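You operate a simulated robot arm through the tools that you are given. There is no shell and no other tool. Be economical: measure what you need, move in short steps, check, and stop when the job is done.

You run a simulated robot arm. Do the job below in one go: nothing can be reset, and whatever is moved stays where it is left.

Task
Pack the block marked JOB 5 with the shim that the height gauge calls for.
Fine: set it in the yellow nest, swing the green head over it, away, fit the shim in the pocket and swing the head over again; it must show nought.
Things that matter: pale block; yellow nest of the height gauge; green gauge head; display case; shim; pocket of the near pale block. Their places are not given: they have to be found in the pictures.

The check looks at the end state, three seconds after you hand in, the way a careful person would. Anything else that was tipped, shoved, dropped, spilled or broken makes it a failure.

Robot
A 6-joint arm with a two-finger parallel gripper, fixed in place. Base frame: the origin is at the foot of the arm, x ahead of it, y to its left, z up; the work surface is at about z = 0.86. Readings come in m, rad, newtons and seconds.
With the tool pointing down near the work surface it reaches from about 0.24 to 0.64 m from the base axis. Its first joint turns from -1.152 to 1.152 rad. Payload 2.7 kg.
The tool frame sits at the grasp point between the pads (the TCP): z along the fingers, y along the line on which they close. The tips reach 0.023 m beyond it. The gripper opens to 0.094 m. The fingers are 0.038 m wide and 0.01 m thick; the gripper's body (0.054 by 0.096 m) begins 0.039 m behind the TCP.
Orientation is that of the tool frame in the base frame, as a unit quaternion [w, x, y, z]. With the fingers straight down and closing along the base's y, the tool's x points along the base's -x, its y along +y and its z along -z.

Tools
- The arm moves only by the tool arm_command. Its argument "motion" is one flat list of numbers, 7 for each row, row after row: the finger opening in m, from 0 to 0.094, then the shift along the tool's x, y, z in units of 500 mm (1.0 is 500 mm), then the turn, a rotation vector about the tool's x, y, z in units of 90 degrees (1.0 is 90 degrees). In form: [fingers, x, y, z, wx, wy, wz, fingers, x, y, z, wx, wy, wz, ...]. A call has 1 to 8 rows; each row is the pose to reach, as a shift and turn from the pose commanded when the call began, along the tool's axes at that moment. A call with a number of a shift or a turn outside -1 to 1 is refused whole. A row lasts 0.2 s, in which the tool goes at most 0.05 m and 0.15 rad; a call with a longer step from one row to the next is refused whole, and so is a gripper value outside its range. Where a pose cannot be reached the arm comes as near as it can. A force on the tool above 90 N (or 10 N above the force at the start of the call, whichever is more), or a blocked arm, ends the call early, and 0.2 s more pass. Each finger travels about 0.045 m/s and halts on what it meets, pressing with about 34 N; the grip force reading is that of the motor and also rises with nothing between the fingers. The clock runs only during rows and for 0.2 s after the last one: add rows that repeat a pose to give the fingers time. It gives the time, the measured TCP pose, the force on the tool (base axes), the opening and the grip force at its end, in the units of the frame above (readings bear some noise), and new pictures: "views" is both (left out), scene, wrist or none.
- Cameras (640 x 400 px; columns grow to the right, rows downward): "scene" is fixed at [0.0716, -0.4309, 1.4042]; the picture's right is [0.79, -0.61, 0.00], its down [-0.36, -0.46, -0.81] and it looks along [0.50, 0.64, -0.58] (base axes); focal length 297 px, centre (320, 200). "wrist" rides on the gripper at [0.087, 0.016, -0.074] in the tool frame; the picture's right is [-0.18, 0.98, 0.00], its down [-0.58, -0.11, -0.81] and it looks along [-0.79, -0.15, 0.59] (tool axes); focal length 243 px, centre (320, 200).
- pixel_to_xyz(camera, pixels): for up to 12 pixels [column, row] of the newest picture of that camera ("zoom" is the newest enlarged one), the place [x, y, z] in the base frame of the surface seen there, good to about 0.003 m. It takes no simulated time.
- close_up(camera, box): a new picture of the part [left, top, right, bottom] of that camera's present view, enlarged. It takes no simulated time.
- finish_job(): hands the job in; it is judged then, once.

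Keep the steps short. Do not move on a guess: measure, check each grasp and each placing, and mend mistakes. In all there are 80 turns and 200 pictures (those below and enlarged ones count). Leave the gripper open and the arm clear of the work at the hand-in unless told otherwise, and finish with a single line.

The tools are called after "Request:" as a command line: name --argument value ..., lists and objects as JSON in quotes. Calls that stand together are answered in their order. arm_command: Moves the arm, as the interface text tells. Its arguments: {"type":"object","properties":{"motion":{"type":"array"},"views":{"type":"string","enum":["both","scene","wrist","none"]}},"required":["motion"]} The other tools are called the same way: pixel_to_xyz (camera, pixels) gives the place of the surface under pixels of a picture; close_up (camera, box) takes an enlarged picture of a part of a camera's view; finish_job () hands the job in.

At the start:

```text
time: 0.0
ee_pos: [0.3128, -0.1267, 1.2419]
tcp_rot: [0.001, 0.0, 1.0, -0.001]
ft_force: [-0.5, -0.2, -0.1]
grip_width: 0.0937
grip_force: 0.0
```

scene: 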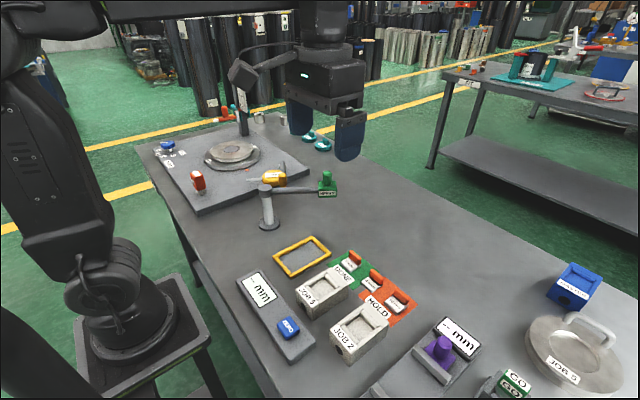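
wrist: 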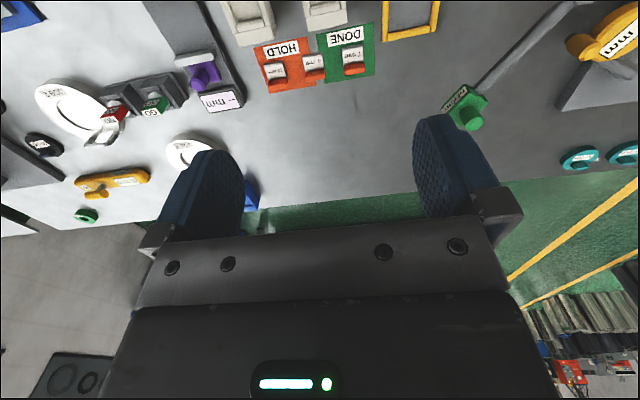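

I see two pale blocks, a yellow frame, a green head on an arm, and shims on orange and green cards. I'll enlarge the middle of the scene to read the labels.

Request:
close_up --camera "scene" --box '[220, 230, 420, 370]'

Request:
close_up --camera "scene" --box '[140, 100, 380, 250]'

Request:
close_up --camera "scene" --box '[360, 240, 640, 400]'

Request:
close_up --camera "wrist" --box '[200, 0, 640, 200]'

```text
2.86 times, centred on (320, 300) of scene
```

zoom: 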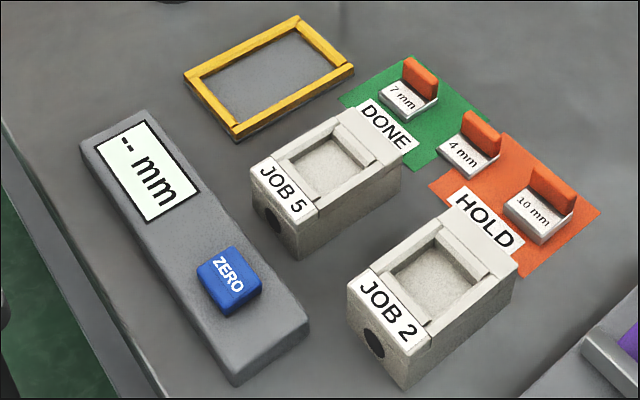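

```text
2.67 times, centred on (260, 175) of scene
```

zoom: 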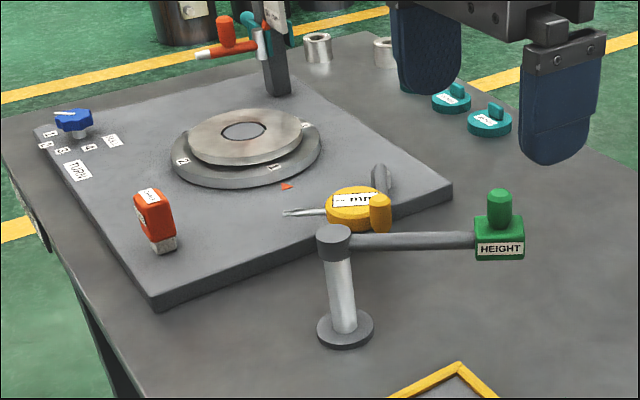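

```text
2.29 times, centred on (500, 320) of scene
```

zoom: 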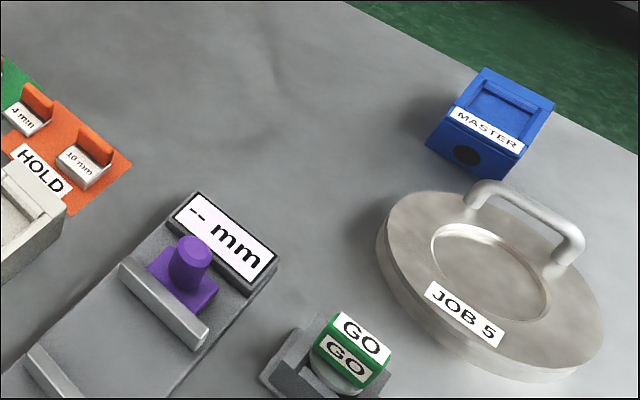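

```text
1.45 times, centred on (420, 100) of wrist
```

zoom: 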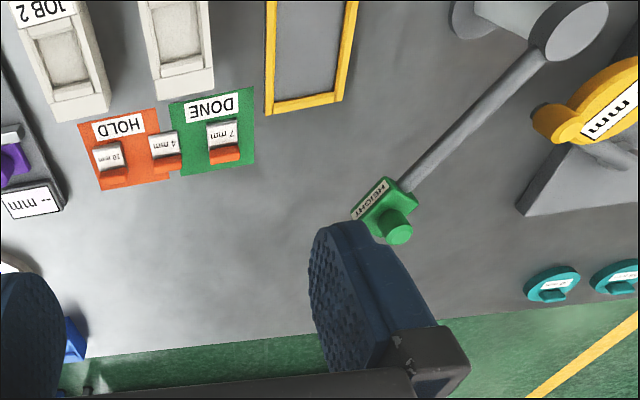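

Labels read: JOB 5 is the left pale block, the gauge has a yellow nest, and the shims are 7, 4 and 10 mm. Next I zoom once more on the work area and then measure points in it.

Request:
close_up --camera "scene" --box '[220, 230, 420, 355]'

```text
3.20 times, centred on (320, 292) of scene
```

zoom: 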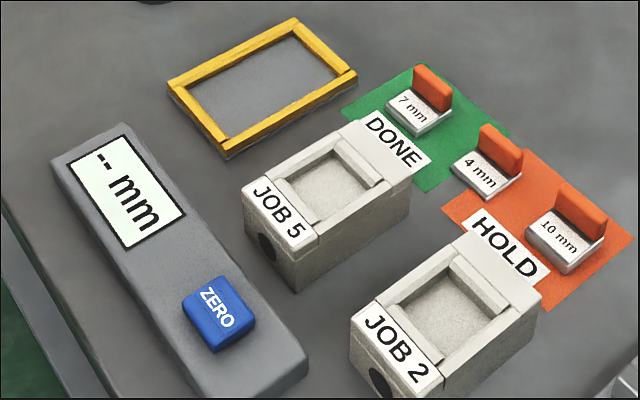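

Measure the block, its pocket, the nest frame and the shims.

Request:
pixel_to_xyz --camera "zoom" --pixels '[[246, 183], [296, 250], [408, 178], [352, 122], [328, 195], [292, 180], [336, 145], [380, 180], [320, 230], [294, 288], [400, 212], [345, 160]]'

Request:
pixel_to_xyz --camera "zoom" --pixels '[[172, 84], [222, 146], [353, 74], [294, 22], [263, 85], [194, 88], [232, 136], [333, 75], [291, 38], [225, 154], [160, 60], [420, 190]]'

Request:
pixel_to_xyz --camera "zoom" --pixels '[[388, 112], [418, 132], [451, 108], [415, 68], [450, 93], [432, 80], [485, 132], [522, 155], [500, 145], [560, 188], [605, 215], [580, 200]]'

Request:
pixel_to_xyz --camera "scene" --pixels '[[327, 174], [328, 188], [322, 192], [335, 192], [268, 188], [268, 224], [300, 190], [286, 325], [266, 288], [320, 183]]'

```text
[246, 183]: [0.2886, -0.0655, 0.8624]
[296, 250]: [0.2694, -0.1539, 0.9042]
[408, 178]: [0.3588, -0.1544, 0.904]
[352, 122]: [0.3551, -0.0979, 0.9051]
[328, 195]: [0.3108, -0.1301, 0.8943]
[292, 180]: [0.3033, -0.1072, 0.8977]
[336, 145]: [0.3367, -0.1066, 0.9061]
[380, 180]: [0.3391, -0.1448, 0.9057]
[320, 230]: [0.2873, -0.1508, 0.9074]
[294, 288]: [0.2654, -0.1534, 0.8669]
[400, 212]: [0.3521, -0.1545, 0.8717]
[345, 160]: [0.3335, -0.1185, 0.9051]
```

```text
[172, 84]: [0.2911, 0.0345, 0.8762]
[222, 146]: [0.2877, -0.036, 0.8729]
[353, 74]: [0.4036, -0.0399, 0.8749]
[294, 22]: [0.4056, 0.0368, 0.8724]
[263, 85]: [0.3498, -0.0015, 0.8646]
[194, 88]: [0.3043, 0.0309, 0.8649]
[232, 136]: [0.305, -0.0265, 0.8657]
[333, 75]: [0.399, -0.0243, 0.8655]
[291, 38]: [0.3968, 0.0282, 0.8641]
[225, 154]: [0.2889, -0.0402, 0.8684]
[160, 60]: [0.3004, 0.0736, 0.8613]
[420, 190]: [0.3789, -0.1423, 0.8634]
```

```text
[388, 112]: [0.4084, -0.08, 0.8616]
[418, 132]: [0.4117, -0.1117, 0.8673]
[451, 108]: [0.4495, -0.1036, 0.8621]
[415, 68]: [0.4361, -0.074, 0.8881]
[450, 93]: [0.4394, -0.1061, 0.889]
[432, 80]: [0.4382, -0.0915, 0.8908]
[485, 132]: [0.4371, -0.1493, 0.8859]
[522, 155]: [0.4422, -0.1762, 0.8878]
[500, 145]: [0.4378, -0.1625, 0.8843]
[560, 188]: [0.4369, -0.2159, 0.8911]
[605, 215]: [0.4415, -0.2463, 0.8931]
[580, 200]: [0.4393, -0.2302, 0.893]
```

```text
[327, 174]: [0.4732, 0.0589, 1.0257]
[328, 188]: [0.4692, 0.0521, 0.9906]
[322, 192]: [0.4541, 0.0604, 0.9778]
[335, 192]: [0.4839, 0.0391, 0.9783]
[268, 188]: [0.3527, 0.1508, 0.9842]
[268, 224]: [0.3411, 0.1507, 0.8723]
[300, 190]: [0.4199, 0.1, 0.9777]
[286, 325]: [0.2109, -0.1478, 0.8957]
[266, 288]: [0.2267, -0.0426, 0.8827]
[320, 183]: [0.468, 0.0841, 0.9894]
```

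JOB 5 block spans about x 0.265–0.36, y −0.154…−0.096, top at 0.905. The nest's inside is about x 0.297–0.40, y ±0.03. The head's pivot is near (0.35, 0.15) and its knob near (0.473, 0.059). The gripper already hangs above JOB 5, so I lower it to z about 1.03 to see better, and measure the JOB 2 edges.

Request:
pixel_to_xyz --camera "zoom" --pixels '[[466, 240], [358, 330], [400, 290], [536, 298], [410, 170], [356, 125], [345, 128], [256, 176], [300, 155], [335, 210]]'

Request:
arm_command --motion '[0.08, 0, 0, 0.1, 0, 0, 0, 0.08, 0, 0, 0.2, 0, 0, 0, 0.08, 0, 0, 0.3, 0, 0, 0, 0.08, 0, 0, 0.4, 0, 0, 0]'

```text
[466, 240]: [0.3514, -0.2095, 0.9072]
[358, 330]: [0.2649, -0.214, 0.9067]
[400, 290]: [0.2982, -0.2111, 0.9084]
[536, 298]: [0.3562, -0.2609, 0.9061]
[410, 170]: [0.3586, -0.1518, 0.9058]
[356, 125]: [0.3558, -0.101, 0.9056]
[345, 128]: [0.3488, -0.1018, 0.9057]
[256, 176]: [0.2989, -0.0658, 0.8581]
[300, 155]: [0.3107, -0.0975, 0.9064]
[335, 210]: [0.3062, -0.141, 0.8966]
```

```text
time: 1.0
ee_pos: [0.3135, -0.1262, 1.0395]
tcp_rot: [0.001, 0.001, 1.0, -0.001]
ft_force: [0.6, -0.2, -0.4]
grip_width: 0.0799
grip_force: 0.0
```

scene: 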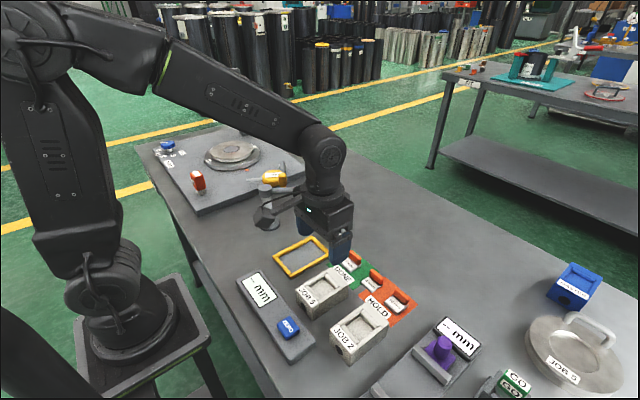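
wrist: 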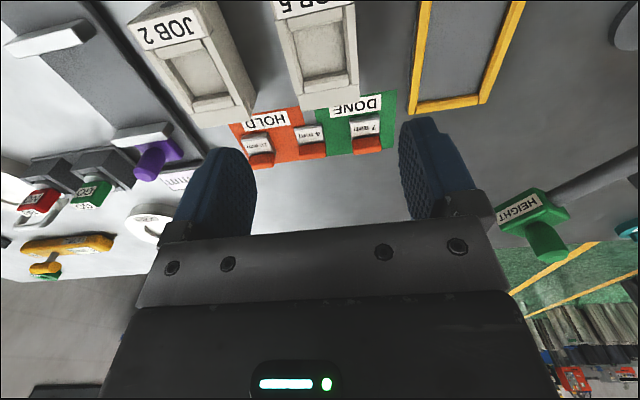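

The gap to JOB 2 is about 55 mm, enough for a finger. I measure the block's edges and the nest again in the wrist picture.

Request:
pixel_to_xyz --camera "wrist" --pixels '[[303, 95], [357, 88], [278, 20], [354, 10], [293, 70], [355, 60], [325, 50], [410, 108], [485, 100], [420, 20], [510, 20], [450, 60]]'

Request:
close_up --camera "wrist" --box '[240, 0, 540, 180]'

```text
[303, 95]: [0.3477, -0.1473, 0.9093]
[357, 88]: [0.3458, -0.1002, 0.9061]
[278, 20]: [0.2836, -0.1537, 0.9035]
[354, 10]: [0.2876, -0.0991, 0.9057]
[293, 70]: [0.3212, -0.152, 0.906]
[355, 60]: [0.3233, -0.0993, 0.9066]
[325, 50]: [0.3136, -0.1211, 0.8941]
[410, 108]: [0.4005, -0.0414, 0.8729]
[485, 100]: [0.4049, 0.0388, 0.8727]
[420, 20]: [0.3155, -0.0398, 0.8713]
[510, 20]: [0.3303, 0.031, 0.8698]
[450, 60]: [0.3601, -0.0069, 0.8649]
```

```text
2.13 times, centred on (390, 90) of wrist
```

zoom: 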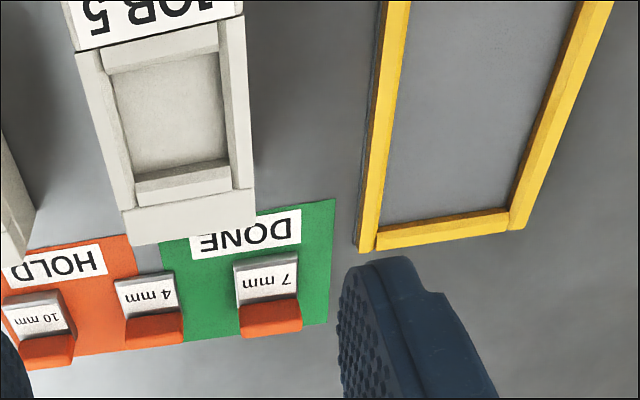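

Request:
pixel_to_xyz --camera "zoom" --pixels '[[131, 241], [253, 222], [118, 190], [251, 160], [383, 224], [405, 30], [508, 208], [570, 20], [445, 214], [362, 246], [374, 180], [530, 160]]'

Request:
pixel_to_xyz --camera "zoom" --pixels '[[134, 180], [232, 163], [106, 80], [220, 50], [130, 168], [228, 150], [140, 190], [170, 110], [190, 185], [160, 45]]'

```text
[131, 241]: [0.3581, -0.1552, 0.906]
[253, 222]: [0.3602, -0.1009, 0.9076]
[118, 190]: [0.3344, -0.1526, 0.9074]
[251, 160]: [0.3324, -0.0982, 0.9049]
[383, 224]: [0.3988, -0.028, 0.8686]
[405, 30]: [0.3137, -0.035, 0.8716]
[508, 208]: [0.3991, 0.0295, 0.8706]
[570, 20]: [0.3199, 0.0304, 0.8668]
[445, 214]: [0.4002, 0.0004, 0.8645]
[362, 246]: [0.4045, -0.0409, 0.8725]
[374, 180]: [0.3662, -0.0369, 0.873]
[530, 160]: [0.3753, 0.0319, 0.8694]
```

```text
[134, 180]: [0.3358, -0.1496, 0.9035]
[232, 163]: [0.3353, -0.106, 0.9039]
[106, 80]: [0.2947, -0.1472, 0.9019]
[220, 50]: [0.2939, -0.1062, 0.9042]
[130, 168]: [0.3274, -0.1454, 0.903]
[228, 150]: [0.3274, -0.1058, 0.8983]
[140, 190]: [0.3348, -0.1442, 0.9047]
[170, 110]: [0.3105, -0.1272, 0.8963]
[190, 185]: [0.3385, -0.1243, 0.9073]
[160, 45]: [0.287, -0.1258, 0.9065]
```

Block centre ≈ (0.314, −0.1265), width 0.055; nest centre ≈ (0.348, 0), inside ~0.102 × 0.062. I go down to z 0.901 (tips at 0.878, above the nest rim 0.873) and close on the block.

Request:
arm_command --motion '[0.08, -0.001, 0, 0.09, 0, 0, 0, 0.08, -0.001, 0, 0.18, 0, 0, 0, 0.08, -0.001, 0, 0.24, 0, 0, 0, 0.08, -0.001, 0, 0.277, 0, 0, 0, 0.04, -0.001, 0, 0.277, 0, 0, 0, 0.04, -0.001, 0, 0.277, 0, 0, 0, 0.04, -0.001, 0, 0.277, 0, 0, 0]'

```text
time: 2.6
ee_pos: [0.3118, -0.127, 0.9005]
tcp_rot: [0.0, 0.001, 1.0, -0.001]
ft_force: [-0.1, 0.4, 0.8]
grip_width: 0.0581
grip_force: 33.8
```

scene: 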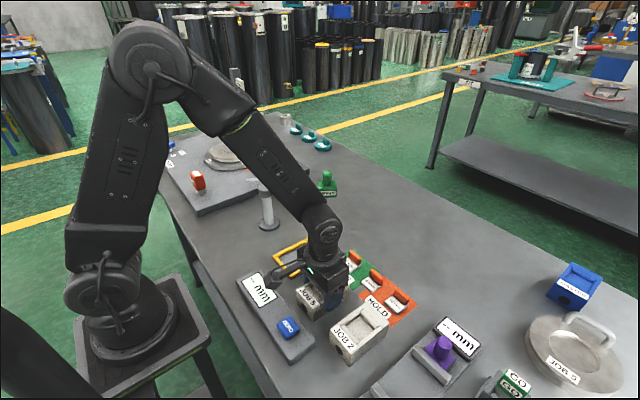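
wrist: 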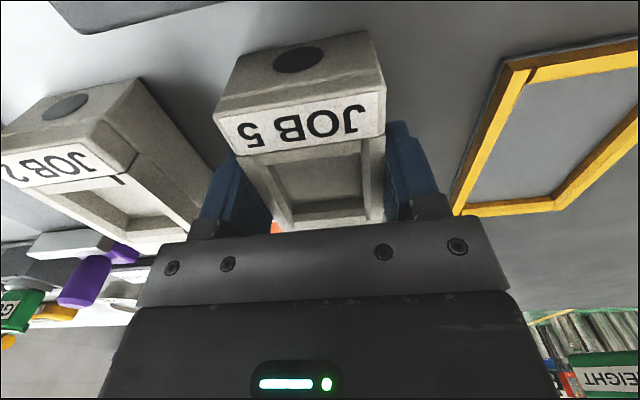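

Gripped at 0.058 m wide. From this view I measure the block's near edge and the nest's inner edges to get the true offset.

Request:
pixel_to_xyz --camera "wrist" --pixels '[[218, 116], [384, 92], [300, 105], [245, 152], [530, 82], [620, 66], [468, 203], [553, 200], [580, 72], [500, 140], [510, 62], [590, 172]]'

Request:
close_up --camera "wrist" --box '[200, 20, 640, 240]'

```text
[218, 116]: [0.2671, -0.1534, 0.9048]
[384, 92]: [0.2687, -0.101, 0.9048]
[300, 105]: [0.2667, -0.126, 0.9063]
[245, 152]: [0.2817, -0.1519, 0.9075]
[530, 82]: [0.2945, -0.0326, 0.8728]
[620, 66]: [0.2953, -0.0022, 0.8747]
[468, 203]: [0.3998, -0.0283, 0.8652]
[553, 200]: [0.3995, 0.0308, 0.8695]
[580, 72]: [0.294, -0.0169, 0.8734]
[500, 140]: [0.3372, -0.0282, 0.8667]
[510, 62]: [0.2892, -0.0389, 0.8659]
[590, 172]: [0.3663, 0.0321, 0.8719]
```

```text
1.45 times, centred on (420, 130) of wrist
```

zoom: 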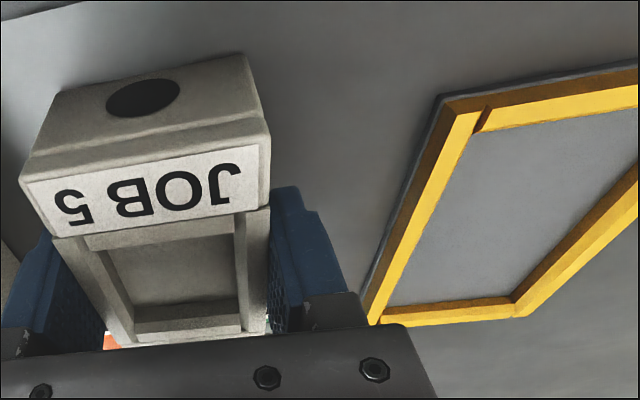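

The block's centre is (0.3135, −0.127). I lift 50 mm and carry it above the nest centre (0.348, 0), then check.

Request:
arm_command --motion '[0.04, 0, 0, -0.05, 0, 0, 0, 0.04, 0, 0, -0.1, 0, 0, 0, 0.04, -0.02, 0.07, -0.1, 0, 0, 0, 0.04, -0.04, 0.14, -0.1, 0, 0, 0, 0.04, -0.055, 0.2, -0.1, 0, 0, 0, 0.04, -0.069, 0.254, -0.1, 0, 0, 0, 0.04, -0.069, 0.254, -0.1, 0, 0, 0]'

```text
time: 4.2
ee_pos: [0.3471, 0.0008, 0.95]
tcp_rot: [0.0, 0.001, 1.0, -0.001]
ft_force: [1.2, -0.5, -4.0]
grip_width: 0.0579
grip_force: 33.9
```

scene: 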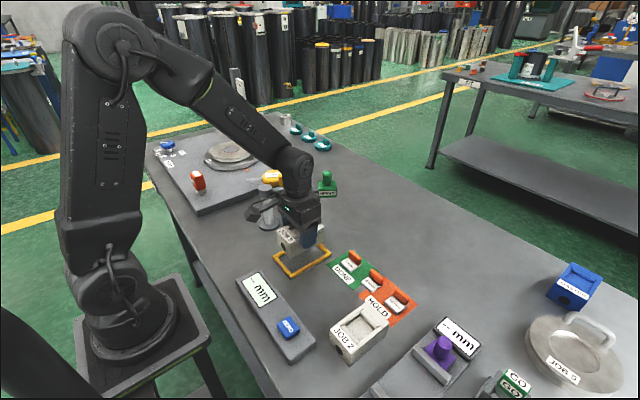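
wrist: 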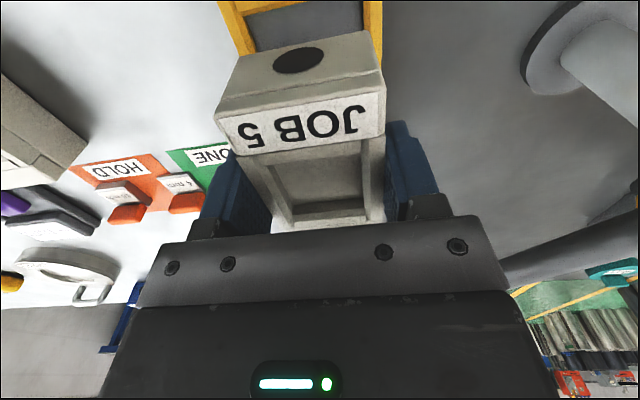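

Lifted and held. I measure the block's near edge and the visible nest walls from here.

Request:
close_up --camera "wrist" --box '[190, 0, 430, 150]'

Request:
pixel_to_xyz --camera "wrist" --pixels '[[218, 114], [384, 92], [300, 105], [228, 60], [250, 45], [366, 20], [380, 30], [245, 20], [362, 5], [219, 5]]'

Request:
close_up --camera "scene" --box '[240, 180, 380, 290]'

```text
2.67 times, centred on (310, 75) of wrist
```

zoom: 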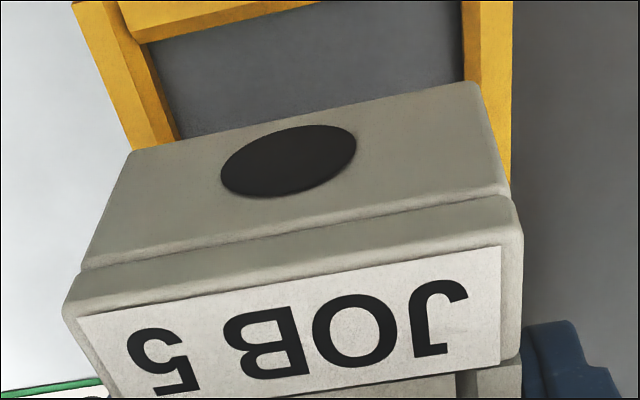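

```text
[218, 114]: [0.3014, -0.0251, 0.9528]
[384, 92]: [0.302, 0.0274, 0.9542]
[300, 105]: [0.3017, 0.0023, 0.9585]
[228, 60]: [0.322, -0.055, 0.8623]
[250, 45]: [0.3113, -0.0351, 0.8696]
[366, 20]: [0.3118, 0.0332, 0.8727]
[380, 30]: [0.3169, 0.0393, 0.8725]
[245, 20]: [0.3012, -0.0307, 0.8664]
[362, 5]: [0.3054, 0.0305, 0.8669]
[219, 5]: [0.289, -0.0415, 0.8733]
```

```text
3.64 times, centred on (310, 235) of scene
```

zoom: 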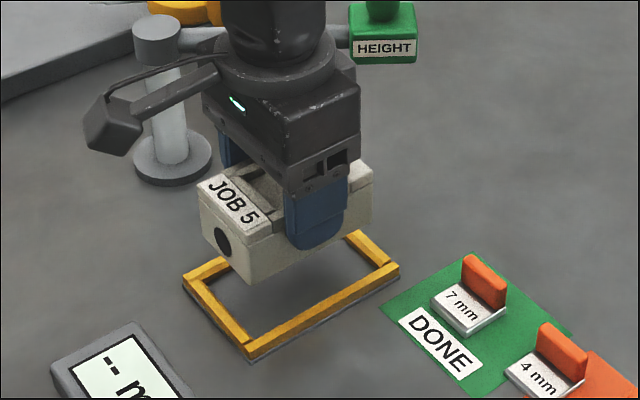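

The block sits about 1 mm to +y of the nest's middle. I shift −1 mm and descend to just above the rim, then look.

Request:
arm_command --motion '[0.04, 0, -0.002, 0.03, 0, 0, 0, 0.04, 0, -0.002, 0.06, 0, 0, 0, 0.04, 0, -0.002, 0.06, 0, 0, 0]'

Request:
close_up --camera "wrist" --box '[190, 0, 430, 150]'

Request:
close_up --camera "scene" --box '[250, 210, 370, 285]'

```text
time: 5.0
ee_pos: [0.347, -0.0015, 0.9211]
tcp_rot: [-0.001, 0.001, 1.0, -0.001]
ft_force: [0.4, -0.6, -4.9]
grip_width: 0.0578
grip_force: 34.3
```

scene: 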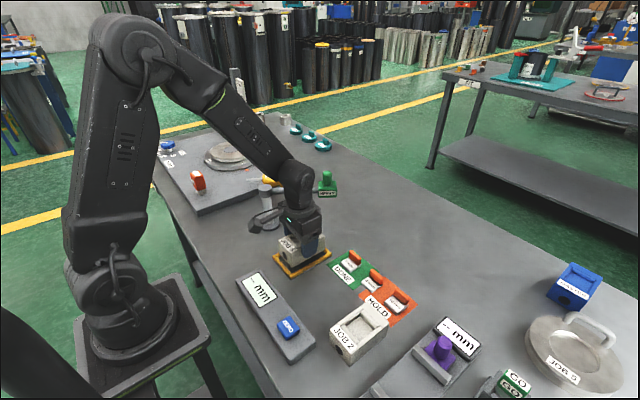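
wrist: 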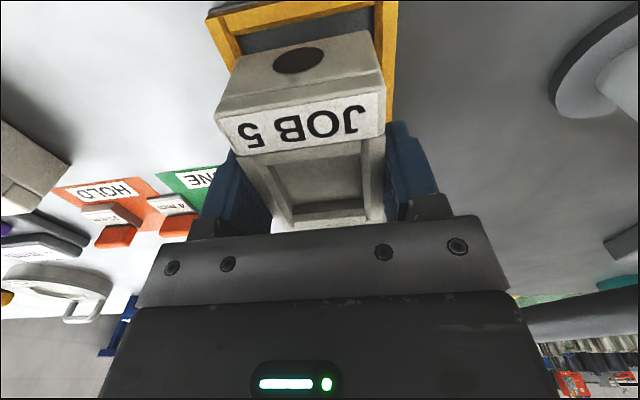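

```text
2.67 times, centred on (310, 75) of wrist
```

zoom: 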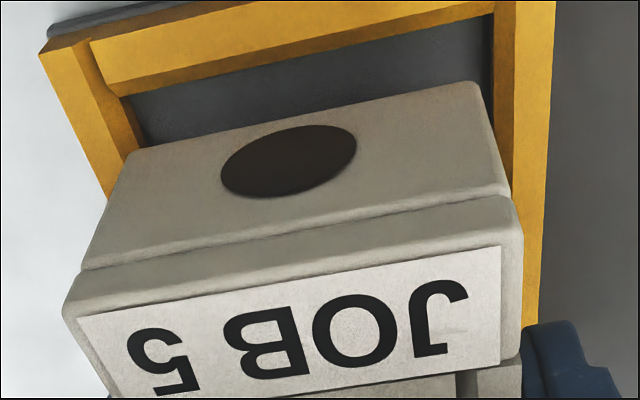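

```text
5.33 times, centred on (310, 248) of scene
```

zoom: 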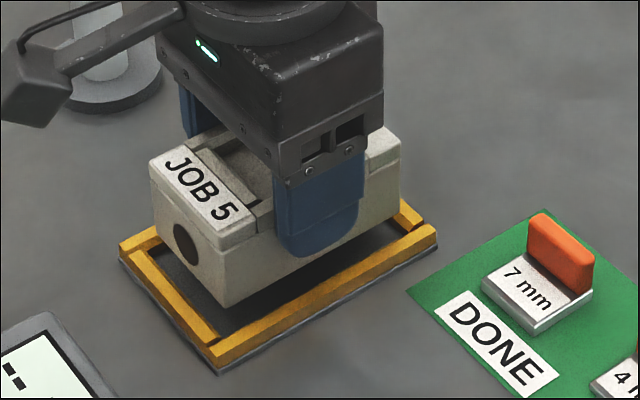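

In the wrist close-up the gap is about 25 px at the right and about 6 px at the left, so the block sits ~1.5 mm too far to −y. I correct +1.5 mm, lower 4 mm and look again.

Request:
arm_command --motion '[0.04, 0, 0.003, 0, 0, 0, 0, 0.04, 0, 0.003, 0.008, 0, 0, 0, 0.04, 0, 0.003, 0.008, 0, 0, 0]' --views "none"

Request:
close_up --camera "wrist" --box '[190, 0, 430, 150]'

Request:
close_up --camera "scene" --box '[250, 210, 370, 285]'

```text
time: 5.8
ee_pos: [0.3473, 0.0, 0.9174]
tcp_rot: [-0.001, 0.001, 1.0, -0.001]
ft_force: [-0.2, 0.4, -4.1]
grip_width: 0.0579
grip_force: 34.4
```

```text
2.67 times, centred on (310, 75) of wrist
```

zoom: 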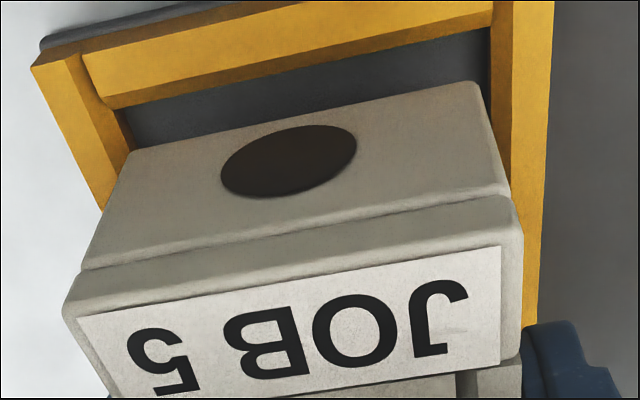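

```text
5.33 times, centred on (310, 248) of scene
```

zoom: 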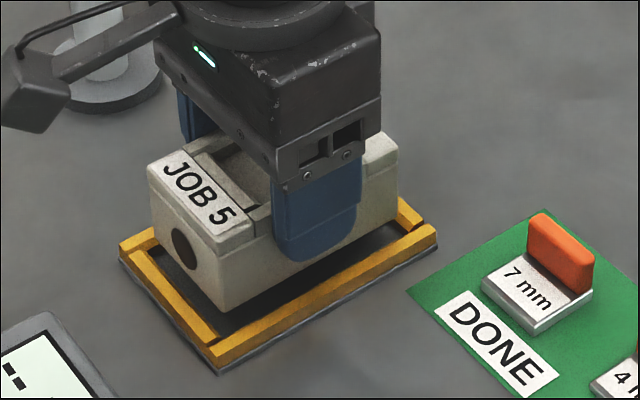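

From the camera geometry: nest inside runs y −0.0297…0.0321 and the block ±0.028, so 1 mm more to +y centres it; x has 5 mm each end. I shift it and lower in small steps, watching the force.

Request:
arm_command --motion '[0.04, 0, 0.002, 0, 0, 0, 0, 0.04, 0, 0.002, 0.006, 0, 0, 0, 0.04, 0, 0.002, 0.012, 0, 0, 0, 0.04, 0, 0.002, 0.018, 0, 0, 0, 0.04, 0, 0.002, 0.021, 0, 0, 0, 0.04, 0, 0.002, 0.023, 0, 0, 0, 0.04, 0, 0.002, 0.025, 0, 0, 0]' --views "none"

Request:
close_up --camera "wrist" --box '[190, 0, 430, 150]'

Request:
close_up --camera "scene" --box '[250, 210, 370, 285]'

```text
time: 7.4
ee_pos: [0.3472, 0.0017, 0.9069]
tcp_rot: [0.0, 0.001, 1.0, -0.001]
ft_force: [-0.4, 0.8, -4.2]
grip_width: 0.0578
grip_force: 33.4
```

```text
2.67 times, centred on (310, 75) of wrist
```

zoom: 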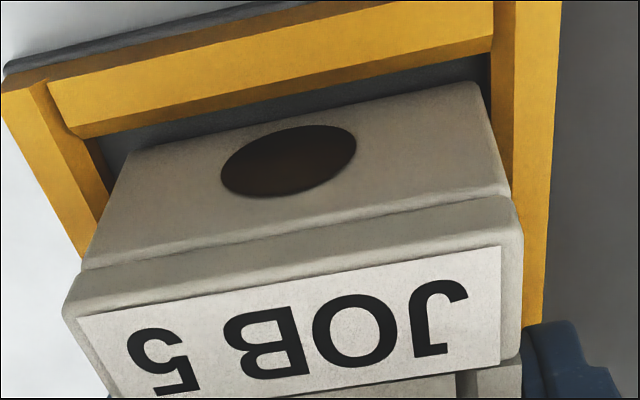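

```text
5.33 times, centred on (310, 248) of scene
```

zoom: 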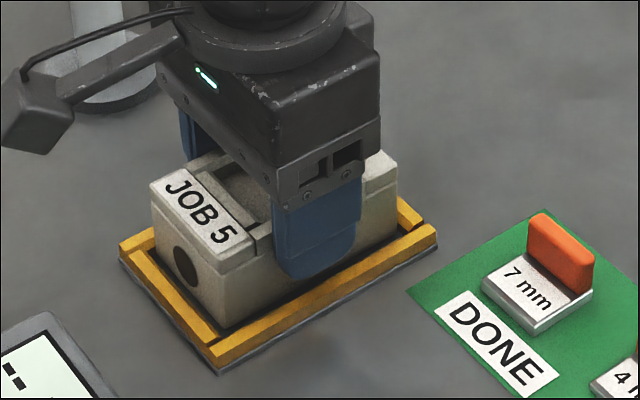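

It has entered the nest freely and still hangs (−4 N). I lower until it stands.

Request:
arm_command --motion '[0.04, 0, 0, 0.002, 0, 0, 0, 0.04, 0, 0, 0.004, 0, 0, 0, 0.04, 0, 0, 0.004, 0, 0, 0]' --views "none"

```text
time: 8.2
ee_pos: [0.3481, 0.0004, 0.9039]
tcp_rot: [0.0, 0.002, 1.0, -0.001]
ft_force: [-0.9, -0.2, -4.5]
grip_width: 0.0577
grip_force: 33.8
```

Request:
arm_command --motion '[0.04, 0, 0, 0.002, 0, 0, 0, 0.04, 0, 0, 0.003, 0, 0, 0, 0.04, 0, 0, 0.003, 0, 0, 0]' --views "none"

```text
time: 9.0
ee_pos: [0.3493, 0.0006, 0.9033]
tcp_rot: [0.001, 0.001, 1.0, -0.001]
ft_force: [-6.8, -3.4, 28.8]
grip_width: 0.0579
grip_force: 34.5
```

It stands now (+29 N). I ease off 0.5 mm, open the fingers, and rise clear.

Request:
arm_command --motion '[0.04, 0, 0, -0.001, 0, 0, 0, 0.075, 0, 0, -0.001, 0, 0, 0, 0.075, 0, 0, -0.001, 0, 0, 0, 0.075, 0, 0, -0.06, 0, 0, 0, 0.075, 0, 0, -0.14, 0, 0, 0, 0.075, 0, 0, -0.22, 0, 0, 0, 0.075, 0, 0, -0.3, 0, 0, 0, 0.075, 0, 0, -0.36, 0, 0, 0]'

Request:
close_up --camera "scene" --box '[230, 150, 390, 280]'

```text
time: 10.8
ee_pos: [0.3482, 0.0008, 1.0861]
tcp_rot: [0.001, 0.001, 1.0, -0.001]
ft_force: [-0.1, 0.0, 0.8]
grip_width: 0.0749
grip_force: 0.0
```

scene: 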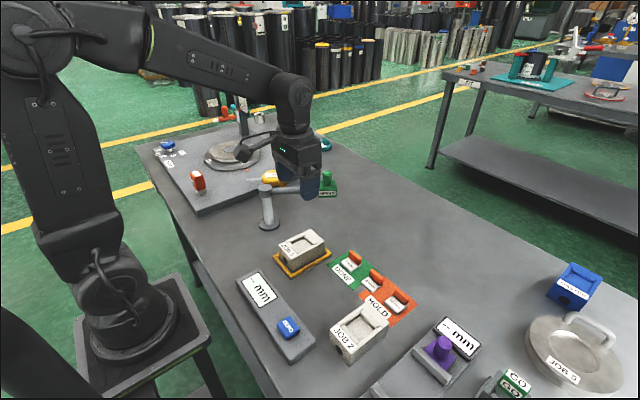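
wrist: 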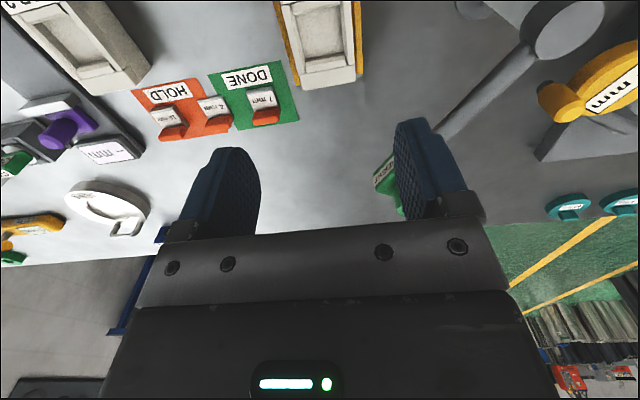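

```text
3.08 times, centred on (310, 215) of scene
```

zoom: 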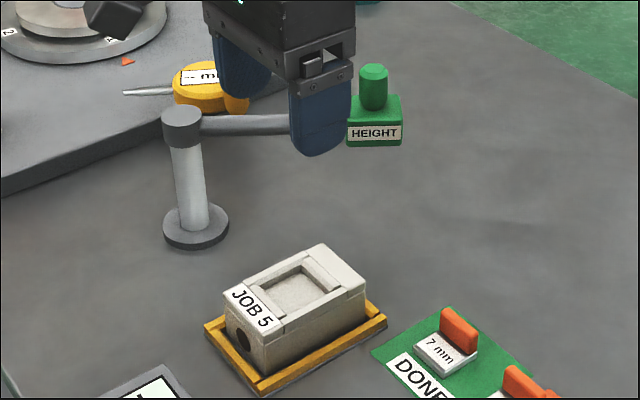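

JOB 5 sits in the nest. Now I measure the head's knob, head box, arm and pivot in this zoom.

Request:
pixel_to_xyz --camera "zoom" --pixels '[[374, 69], [374, 80], [363, 85], [386, 85], [373, 105], [352, 112], [398, 108], [375, 140], [182, 112], [182, 125], [250, 122], [195, 240]]'

Request:
pixel_to_xyz --camera "zoom" --pixels '[[296, 290], [250, 310], [345, 262], [320, 250], [252, 350], [240, 318], [270, 110], [375, 75], [376, 95], [400, 98], [385, 100], [355, 98]]'

```text
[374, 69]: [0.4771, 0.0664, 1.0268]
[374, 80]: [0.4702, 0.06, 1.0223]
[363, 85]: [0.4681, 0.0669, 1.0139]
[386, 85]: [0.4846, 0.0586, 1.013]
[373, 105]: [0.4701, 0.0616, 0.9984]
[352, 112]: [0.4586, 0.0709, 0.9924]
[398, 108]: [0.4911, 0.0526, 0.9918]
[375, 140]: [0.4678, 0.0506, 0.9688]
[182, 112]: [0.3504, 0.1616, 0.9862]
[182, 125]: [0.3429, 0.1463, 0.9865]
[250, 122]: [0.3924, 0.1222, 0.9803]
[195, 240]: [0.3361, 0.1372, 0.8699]
```

```text
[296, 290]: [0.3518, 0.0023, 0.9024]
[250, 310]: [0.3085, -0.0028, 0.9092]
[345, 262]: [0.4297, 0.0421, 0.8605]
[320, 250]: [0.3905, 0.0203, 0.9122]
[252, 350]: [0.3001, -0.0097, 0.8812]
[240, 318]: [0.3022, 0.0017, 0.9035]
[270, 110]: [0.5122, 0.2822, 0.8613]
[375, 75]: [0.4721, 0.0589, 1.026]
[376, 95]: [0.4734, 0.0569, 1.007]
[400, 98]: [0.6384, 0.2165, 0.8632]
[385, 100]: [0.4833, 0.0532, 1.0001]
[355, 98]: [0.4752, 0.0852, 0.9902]
```

Knob axis ≈ (0.476, 0.063), top 1.027; head box top ≈ 0.992; pivot ≈ (0.350, 0.155), radius ≈ 0.156. I move above the knob and look before lowering.

Request:
arm_command --motion '[0.06, -0.085, 0.04, 0, 0, 0, 0, 0.06, -0.17, 0.08, 0, 0, 0, 0, 0.06, -0.256, 0.124, 0, 0, 0, 0, 0.06, -0.256, 0.124, 0, 0, 0, 0]'

Request:
close_up --camera "scene" --box '[250, 130, 400, 230]'

```text
time: 11.8
ee_pos: [0.4773, 0.0672, 1.0874]
tcp_rot: [-0.001, 0.002, 1.0, -0.001]
ft_force: [-0.3, 0.2, 0.6]
grip_width: 0.0598
grip_force: 0.2
```

scene: 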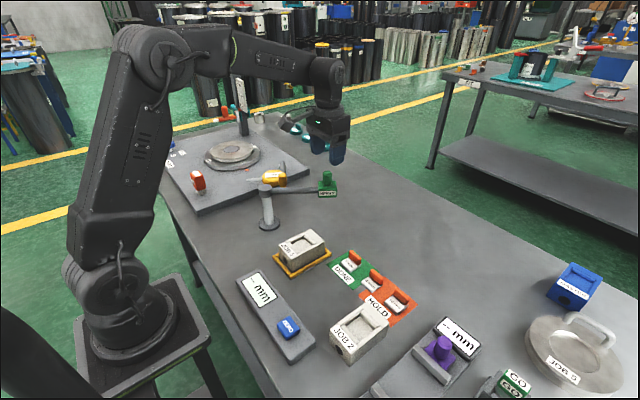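
wrist: 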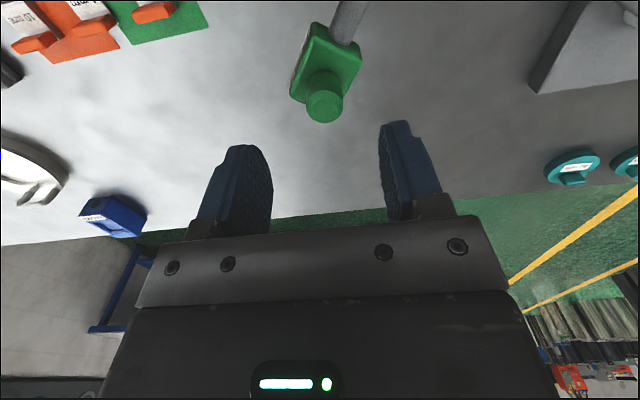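

```text
4.00 times, centred on (325, 180) of scene
```

zoom: 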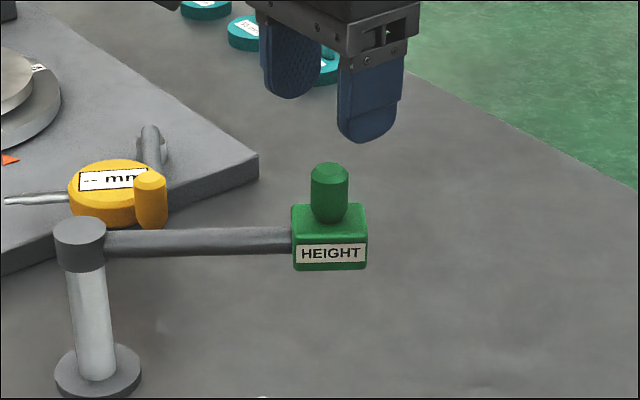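

Request:
pixel_to_xyz --camera "wrist" --pixels '[[325, 107], [308, 107], [343, 107], [325, 92], [325, 120], [320, 75], [345, 60], [305, 60]]'

Request:
pixel_to_xyz --camera "zoom" --pixels '[[330, 170], [330, 180], [312, 195], [347, 195], [330, 215], [80, 230], [80, 222], [200, 240], [293, 210], [366, 210], [330, 265]]'

```text
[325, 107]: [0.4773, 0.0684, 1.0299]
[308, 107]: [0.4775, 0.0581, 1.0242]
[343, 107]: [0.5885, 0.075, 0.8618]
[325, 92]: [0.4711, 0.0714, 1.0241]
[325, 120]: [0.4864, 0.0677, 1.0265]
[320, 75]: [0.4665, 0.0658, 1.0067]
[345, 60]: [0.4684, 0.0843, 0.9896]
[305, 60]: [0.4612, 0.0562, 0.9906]
```

```text
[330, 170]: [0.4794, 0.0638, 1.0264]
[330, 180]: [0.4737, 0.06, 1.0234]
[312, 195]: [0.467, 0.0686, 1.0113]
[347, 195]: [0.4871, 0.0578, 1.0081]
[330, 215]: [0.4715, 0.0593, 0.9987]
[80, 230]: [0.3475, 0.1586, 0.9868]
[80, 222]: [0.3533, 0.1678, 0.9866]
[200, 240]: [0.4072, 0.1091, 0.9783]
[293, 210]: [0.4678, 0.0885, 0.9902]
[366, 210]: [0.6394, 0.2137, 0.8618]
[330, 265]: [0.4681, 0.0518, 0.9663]
```

Knob axis refined: (0.4775, 0.067); pivot (0.348, 0.157); radius 0.158, so the head ends over (0.348, −0.001), the nest centre. I lower to z 1.018 and close on the knob.

Request:
arm_command --motion '[0.06, 0, 0.002, 0.07, 0, 0, 0, 0.06, 0, 0.002, 0.137, 0, 0, 0, 0.06, 0, 0.002, 0.137, 0, 0, 0, 0.01, 0, 0.002, 0.137, 0, 0, 0, 0.01, 0, 0.002, 0.137, 0, 0, 0, 0.01, 0, 0.002, 0.137, 0, 0, 0, 0.01, 0, 0.002, 0.137, 0, 0, 0]'

Request:
close_up --camera "scene" --box '[250, 130, 400, 230]'

```text
time: 13.4
ee_pos: [0.475, 0.064, 1.0174]
tcp_rot: [-0.001, 0.001, 1.0, -0.001]
ft_force: [-3.7, 2.8, -0.1]
grip_width: 0.0236
grip_force: 44.9
```

scene: 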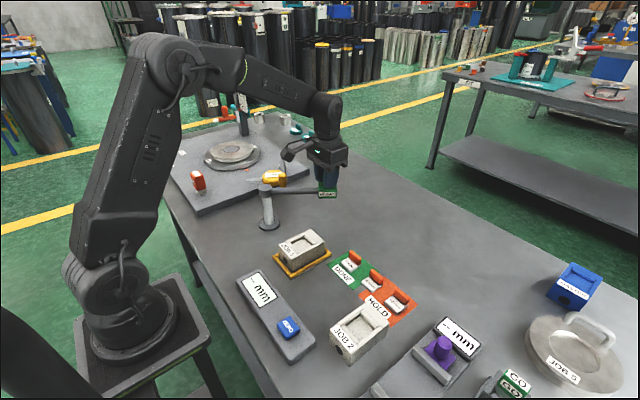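
wrist: 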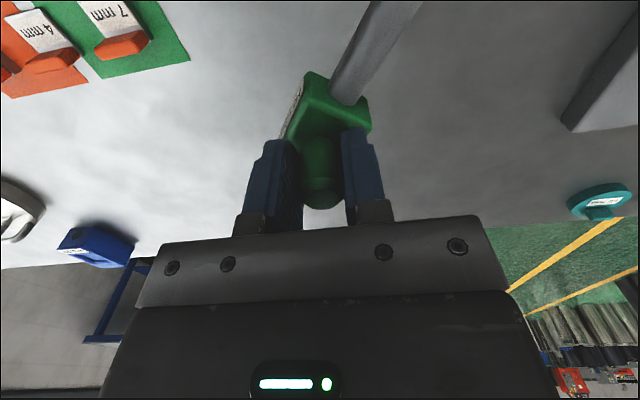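

```text
4.00 times, centred on (325, 180) of scene
```

zoom: 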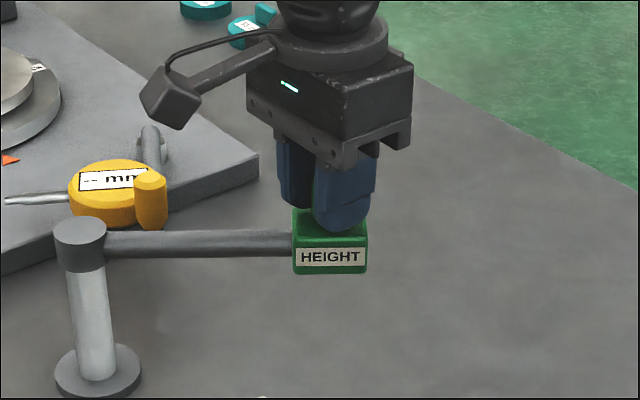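

Knob held (0.0236 m). Now I follow the arc about the pivot, first a third to a half of the swing, then check.

Request:
arm_command --motion '[0.01, 0.0332, -0.0388, 0, 0, 0, 0, 0.01, 0.0708, -0.071, 0, 0, 0, 0, 0.01, 0.113, -0.0968, 0, 0, 0, 0]' --views "scene"

```text
time: 14.2
ee_pos: [0.4174, 0.0156, 1.0152]
tcp_rot: [0.001, 0.001, 1.0, -0.002]
ft_force: [-0.4, 9.9, 20.0]
grip_width: 0.0234
grip_force: 44.9
```

scene: 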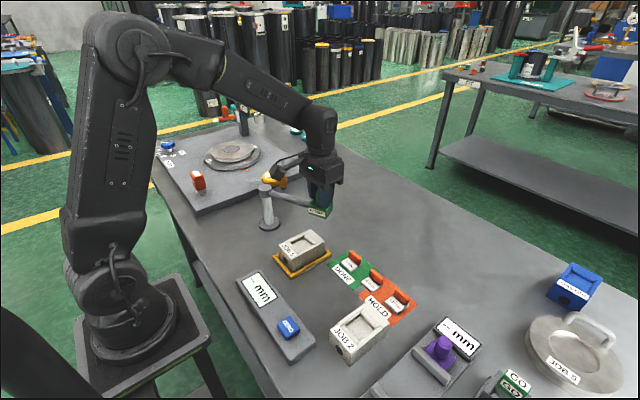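

The head follows. There's 20 N upward and 10 N in +y, so I ease 1 mm in both and finish the swing to over the nest.

Request:
arm_command --motion '[0.01, 0, 0.002, -0.003, 0, 0, 0, 0.01, 0.0456, -0.017, -0.003, 0, 0, 0, 0.01, 0.0936, -0.0286, -0.003, 0, 0, 0, 0.01, 0.141, -0.0324, -0.003, 0, 0, 0, 0.01, 0.141, -0.0324, -0.003, 0, 0, 0]' --views "scene"

Request:
close_up --camera "scene" --box '[220, 170, 380, 350]'

```text
time: 15.4
ee_pos: [0.3497, 0.0, 1.0153]
tcp_rot: [0.001, 0.0, 1.0, 0.0]
ft_force: [0.3, 25.8, 7.6]
grip_width: 0.0237
grip_force: 45.2
```

scene: 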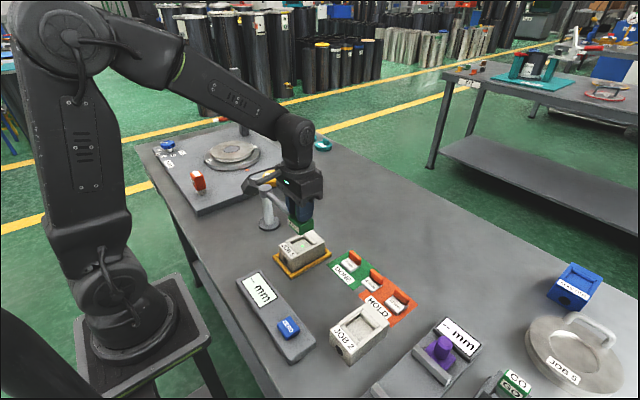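

```text
2.22 times, centred on (300, 260) of scene
```

zoom: 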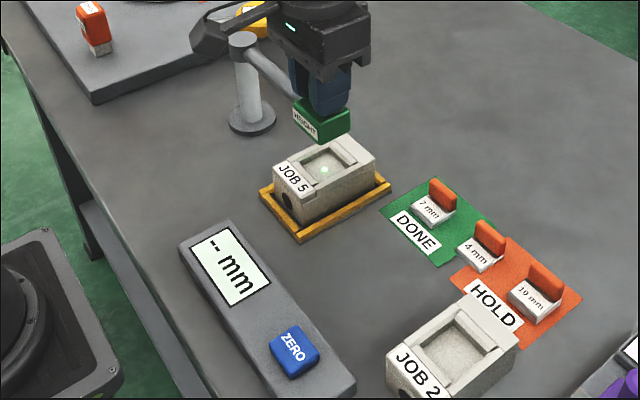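

A light spot falls in the pocket but the display still shows "--". There is 26 N in y, so I ease 2 mm to +y, wait a moment and re-read.

Request:
arm_command --motion '[0.01, 0, 0.004, 0, 0, 0, 0, 0.01, 0, 0.004, 0, 0, 0, 0, 0.01, 0, 0.004, 0, 0, 0, 0, 0.01, 0, 0.004, 0, 0, 0, 0]' --views "none"

Request:
close_up --camera "scene" --box '[230, 190, 370, 330]'

```text
time: 16.4
ee_pos: [0.35, -0.0002, 1.0165]
tcp_rot: [-0.001, 0.0, 1.0, -0.002]
ft_force: [0.6, 1.5, 2.1]
grip_width: 0.0238
grip_force: 44.5
```

```text
2.86 times, centred on (300, 260) of scene
```

zoom: 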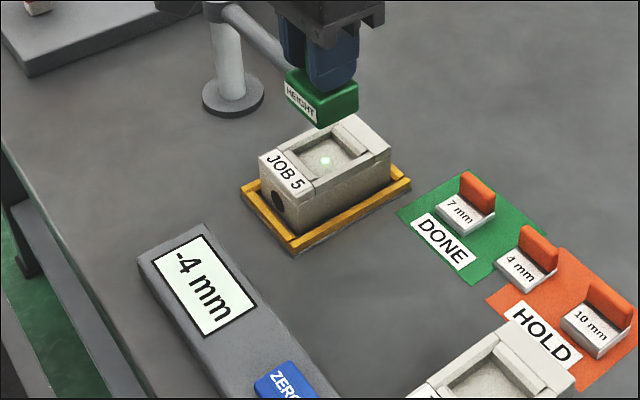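

The display reads −4 mm, so the 4 mm shim is called for. I swing the head back along the arc (r = 0.154) to its parking place.

Request:
arm_command --motion '[0.01, -0.0482, 0.0038, 0, 0, 0, 0, 0.01, -0.0952, 0.015, 0, 0, 0, 0, 0.01, -0.1398, 0.0336, 0, 0, 0, 0, 0.01, -0.181, 0.0588, 0, 0, 0, 0, 0.01, -0.2178, 0.0902, 0, 0, 0, 0, 0.01, -0.248, 0.125, 0, 0, 0, 0, 0.01, -0.248, 0.125, 0, 0, 0, 0]' --views "scene"

```text
time: 18.0
ee_pos: [0.4737, 0.0614, 1.014]
tcp_rot: [0.003, 0.002, 1.0, -0.003]
ft_force: [37.1, -29.7, -6.1]
grip_width: 0.0238
grip_force: 44.6
```

scene: 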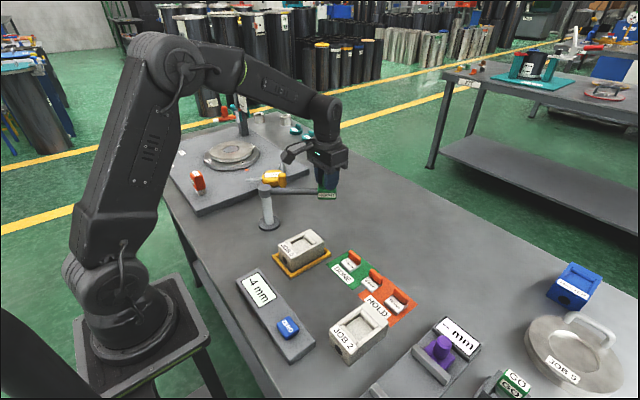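

Parked again (display holds −4). There is a sideways load, so I ease 2 mm outward, open, and rise.

Request:
arm_command --motion '[0.01, -0.003, -0.0026, 0, 0, 0, 0, 0.01, -0.003, -0.0026, 0, 0, 0, 0, 0.055, -0.003, -0.0026, 0, 0, 0, 0, 0.055, -0.003, -0.0026, 0, 0, 0, 0, 0.055, -0.003, -0.0026, -0.06, 0, 0, 0, 0.055, -0.003, -0.0026, -0.15, 0, 0, 0, 0.055, -0.003, -0.0026, -0.15, 0, 0, 0]'

Request:
close_up --camera "scene" --box '[230, 160, 430, 320]'

```text
time: 19.6
ee_pos: [0.4707, 0.0634, 1.0907]
tcp_rot: [0.0, 0.002, 1.0, -0.002]
ft_force: [0.5, 0.2, -0.1]
grip_width: 0.0551
grip_force: 0.1
```

scene: 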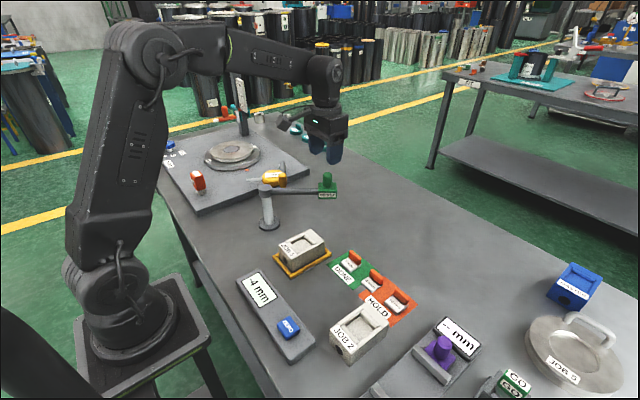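
wrist: 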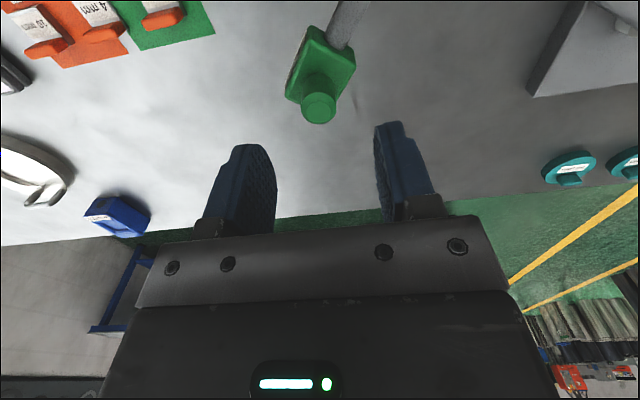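

```text
2.50 times, centred on (330, 240) of scene
```

zoom: 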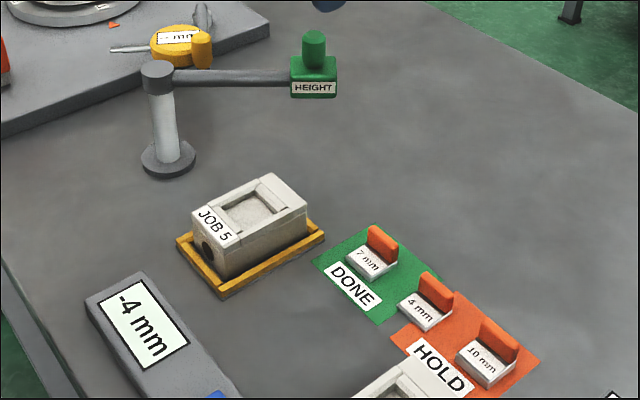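

The head is free and parked. The 4 mm shim has an upright orange tab along y, so I'll turn the gripper −90° about its axis to close along x on the tab. First I measure the shim and pocket; then I move above it while turning.

Request:
close_up --camera "scene" --box '[335, 245, 415, 305]'

Request:
arm_command --motion '[0.055, 0.008, -0.0565, 0, 0, 0, -0.094, 0.055, 0.016, -0.113, 0, 0, 0, -0.188, 0.055, 0.024, -0.1695, 0, 0, 0, -0.282, 0.055, 0.032, -0.226, 0, 0, 0, -0.376, 0.055, 0.04, -0.2825, 0, 0, 0, -0.47, 0.055, 0.048, -0.339, 0, 0, 0, -0.564, 0.055, 0.056, -0.3955, 0, 0, 0, -0.658, 0.055, 0.065, -0.452, 0, 0, 0, -0.752]' --views "none"

```text
6.67 times, centred on (375, 275) of scene
```

zoom: 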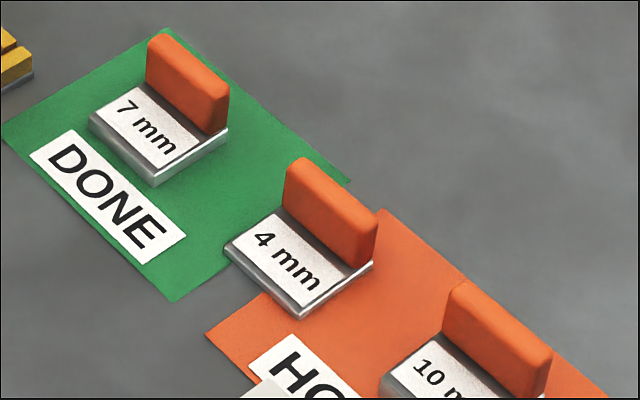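

```text
time: 21.4
ee_pos: [0.4413, -0.1645, 1.0922]
tcp_rot: [-0.001, -0.558, 0.83, -0.001]
ft_force: [0.9, -0.1, -1.0]
grip_width: 0.0549
grip_force: 0.0
```

Request:
arm_command --motion '[0.055, 0, 0, 0.03, 0, 0, -0.083, 0.055, 0, 0, 0.06, 0, 0, -0.166, 0.055, 0, 0, 0.1, 0, 0, -0.248, 0.055, 0, 0, 0.1, 0, 0, -0.248]' --views "wrist"

Request:
pixel_to_xyz --camera "zoom" --pixels '[[230, 248], [299, 308], [369, 265], [288, 172], [305, 162], [374, 210], [360, 218], [330, 190], [320, 215], [270, 260], [299, 316], [330, 178]]'

```text
time: 22.4
ee_pos: [0.4414, -0.1632, 1.04]
tcp_rot: [-0.001, -0.707, 0.707, -0.001]
ft_force: [1.0, 0.0, -0.1]
grip_width: 0.0548
grip_force: 0.1
```

wrist: 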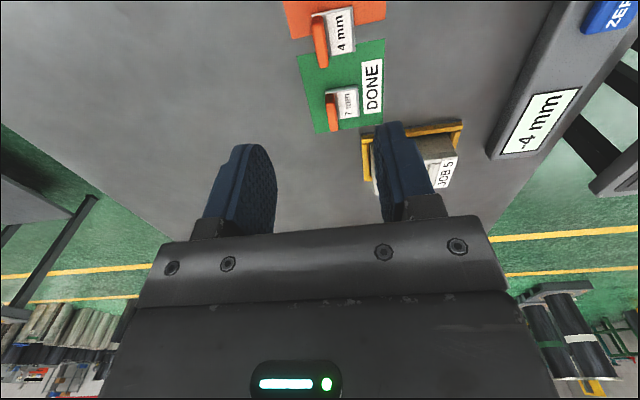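

```text
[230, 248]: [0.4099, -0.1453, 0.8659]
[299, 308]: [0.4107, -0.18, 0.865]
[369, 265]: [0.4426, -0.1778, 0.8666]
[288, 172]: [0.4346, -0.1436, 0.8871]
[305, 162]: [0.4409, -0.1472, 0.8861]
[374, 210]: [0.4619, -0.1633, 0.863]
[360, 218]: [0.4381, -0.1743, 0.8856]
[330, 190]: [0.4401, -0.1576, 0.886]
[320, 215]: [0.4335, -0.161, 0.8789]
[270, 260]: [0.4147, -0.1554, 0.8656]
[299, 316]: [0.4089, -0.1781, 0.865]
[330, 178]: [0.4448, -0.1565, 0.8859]
```

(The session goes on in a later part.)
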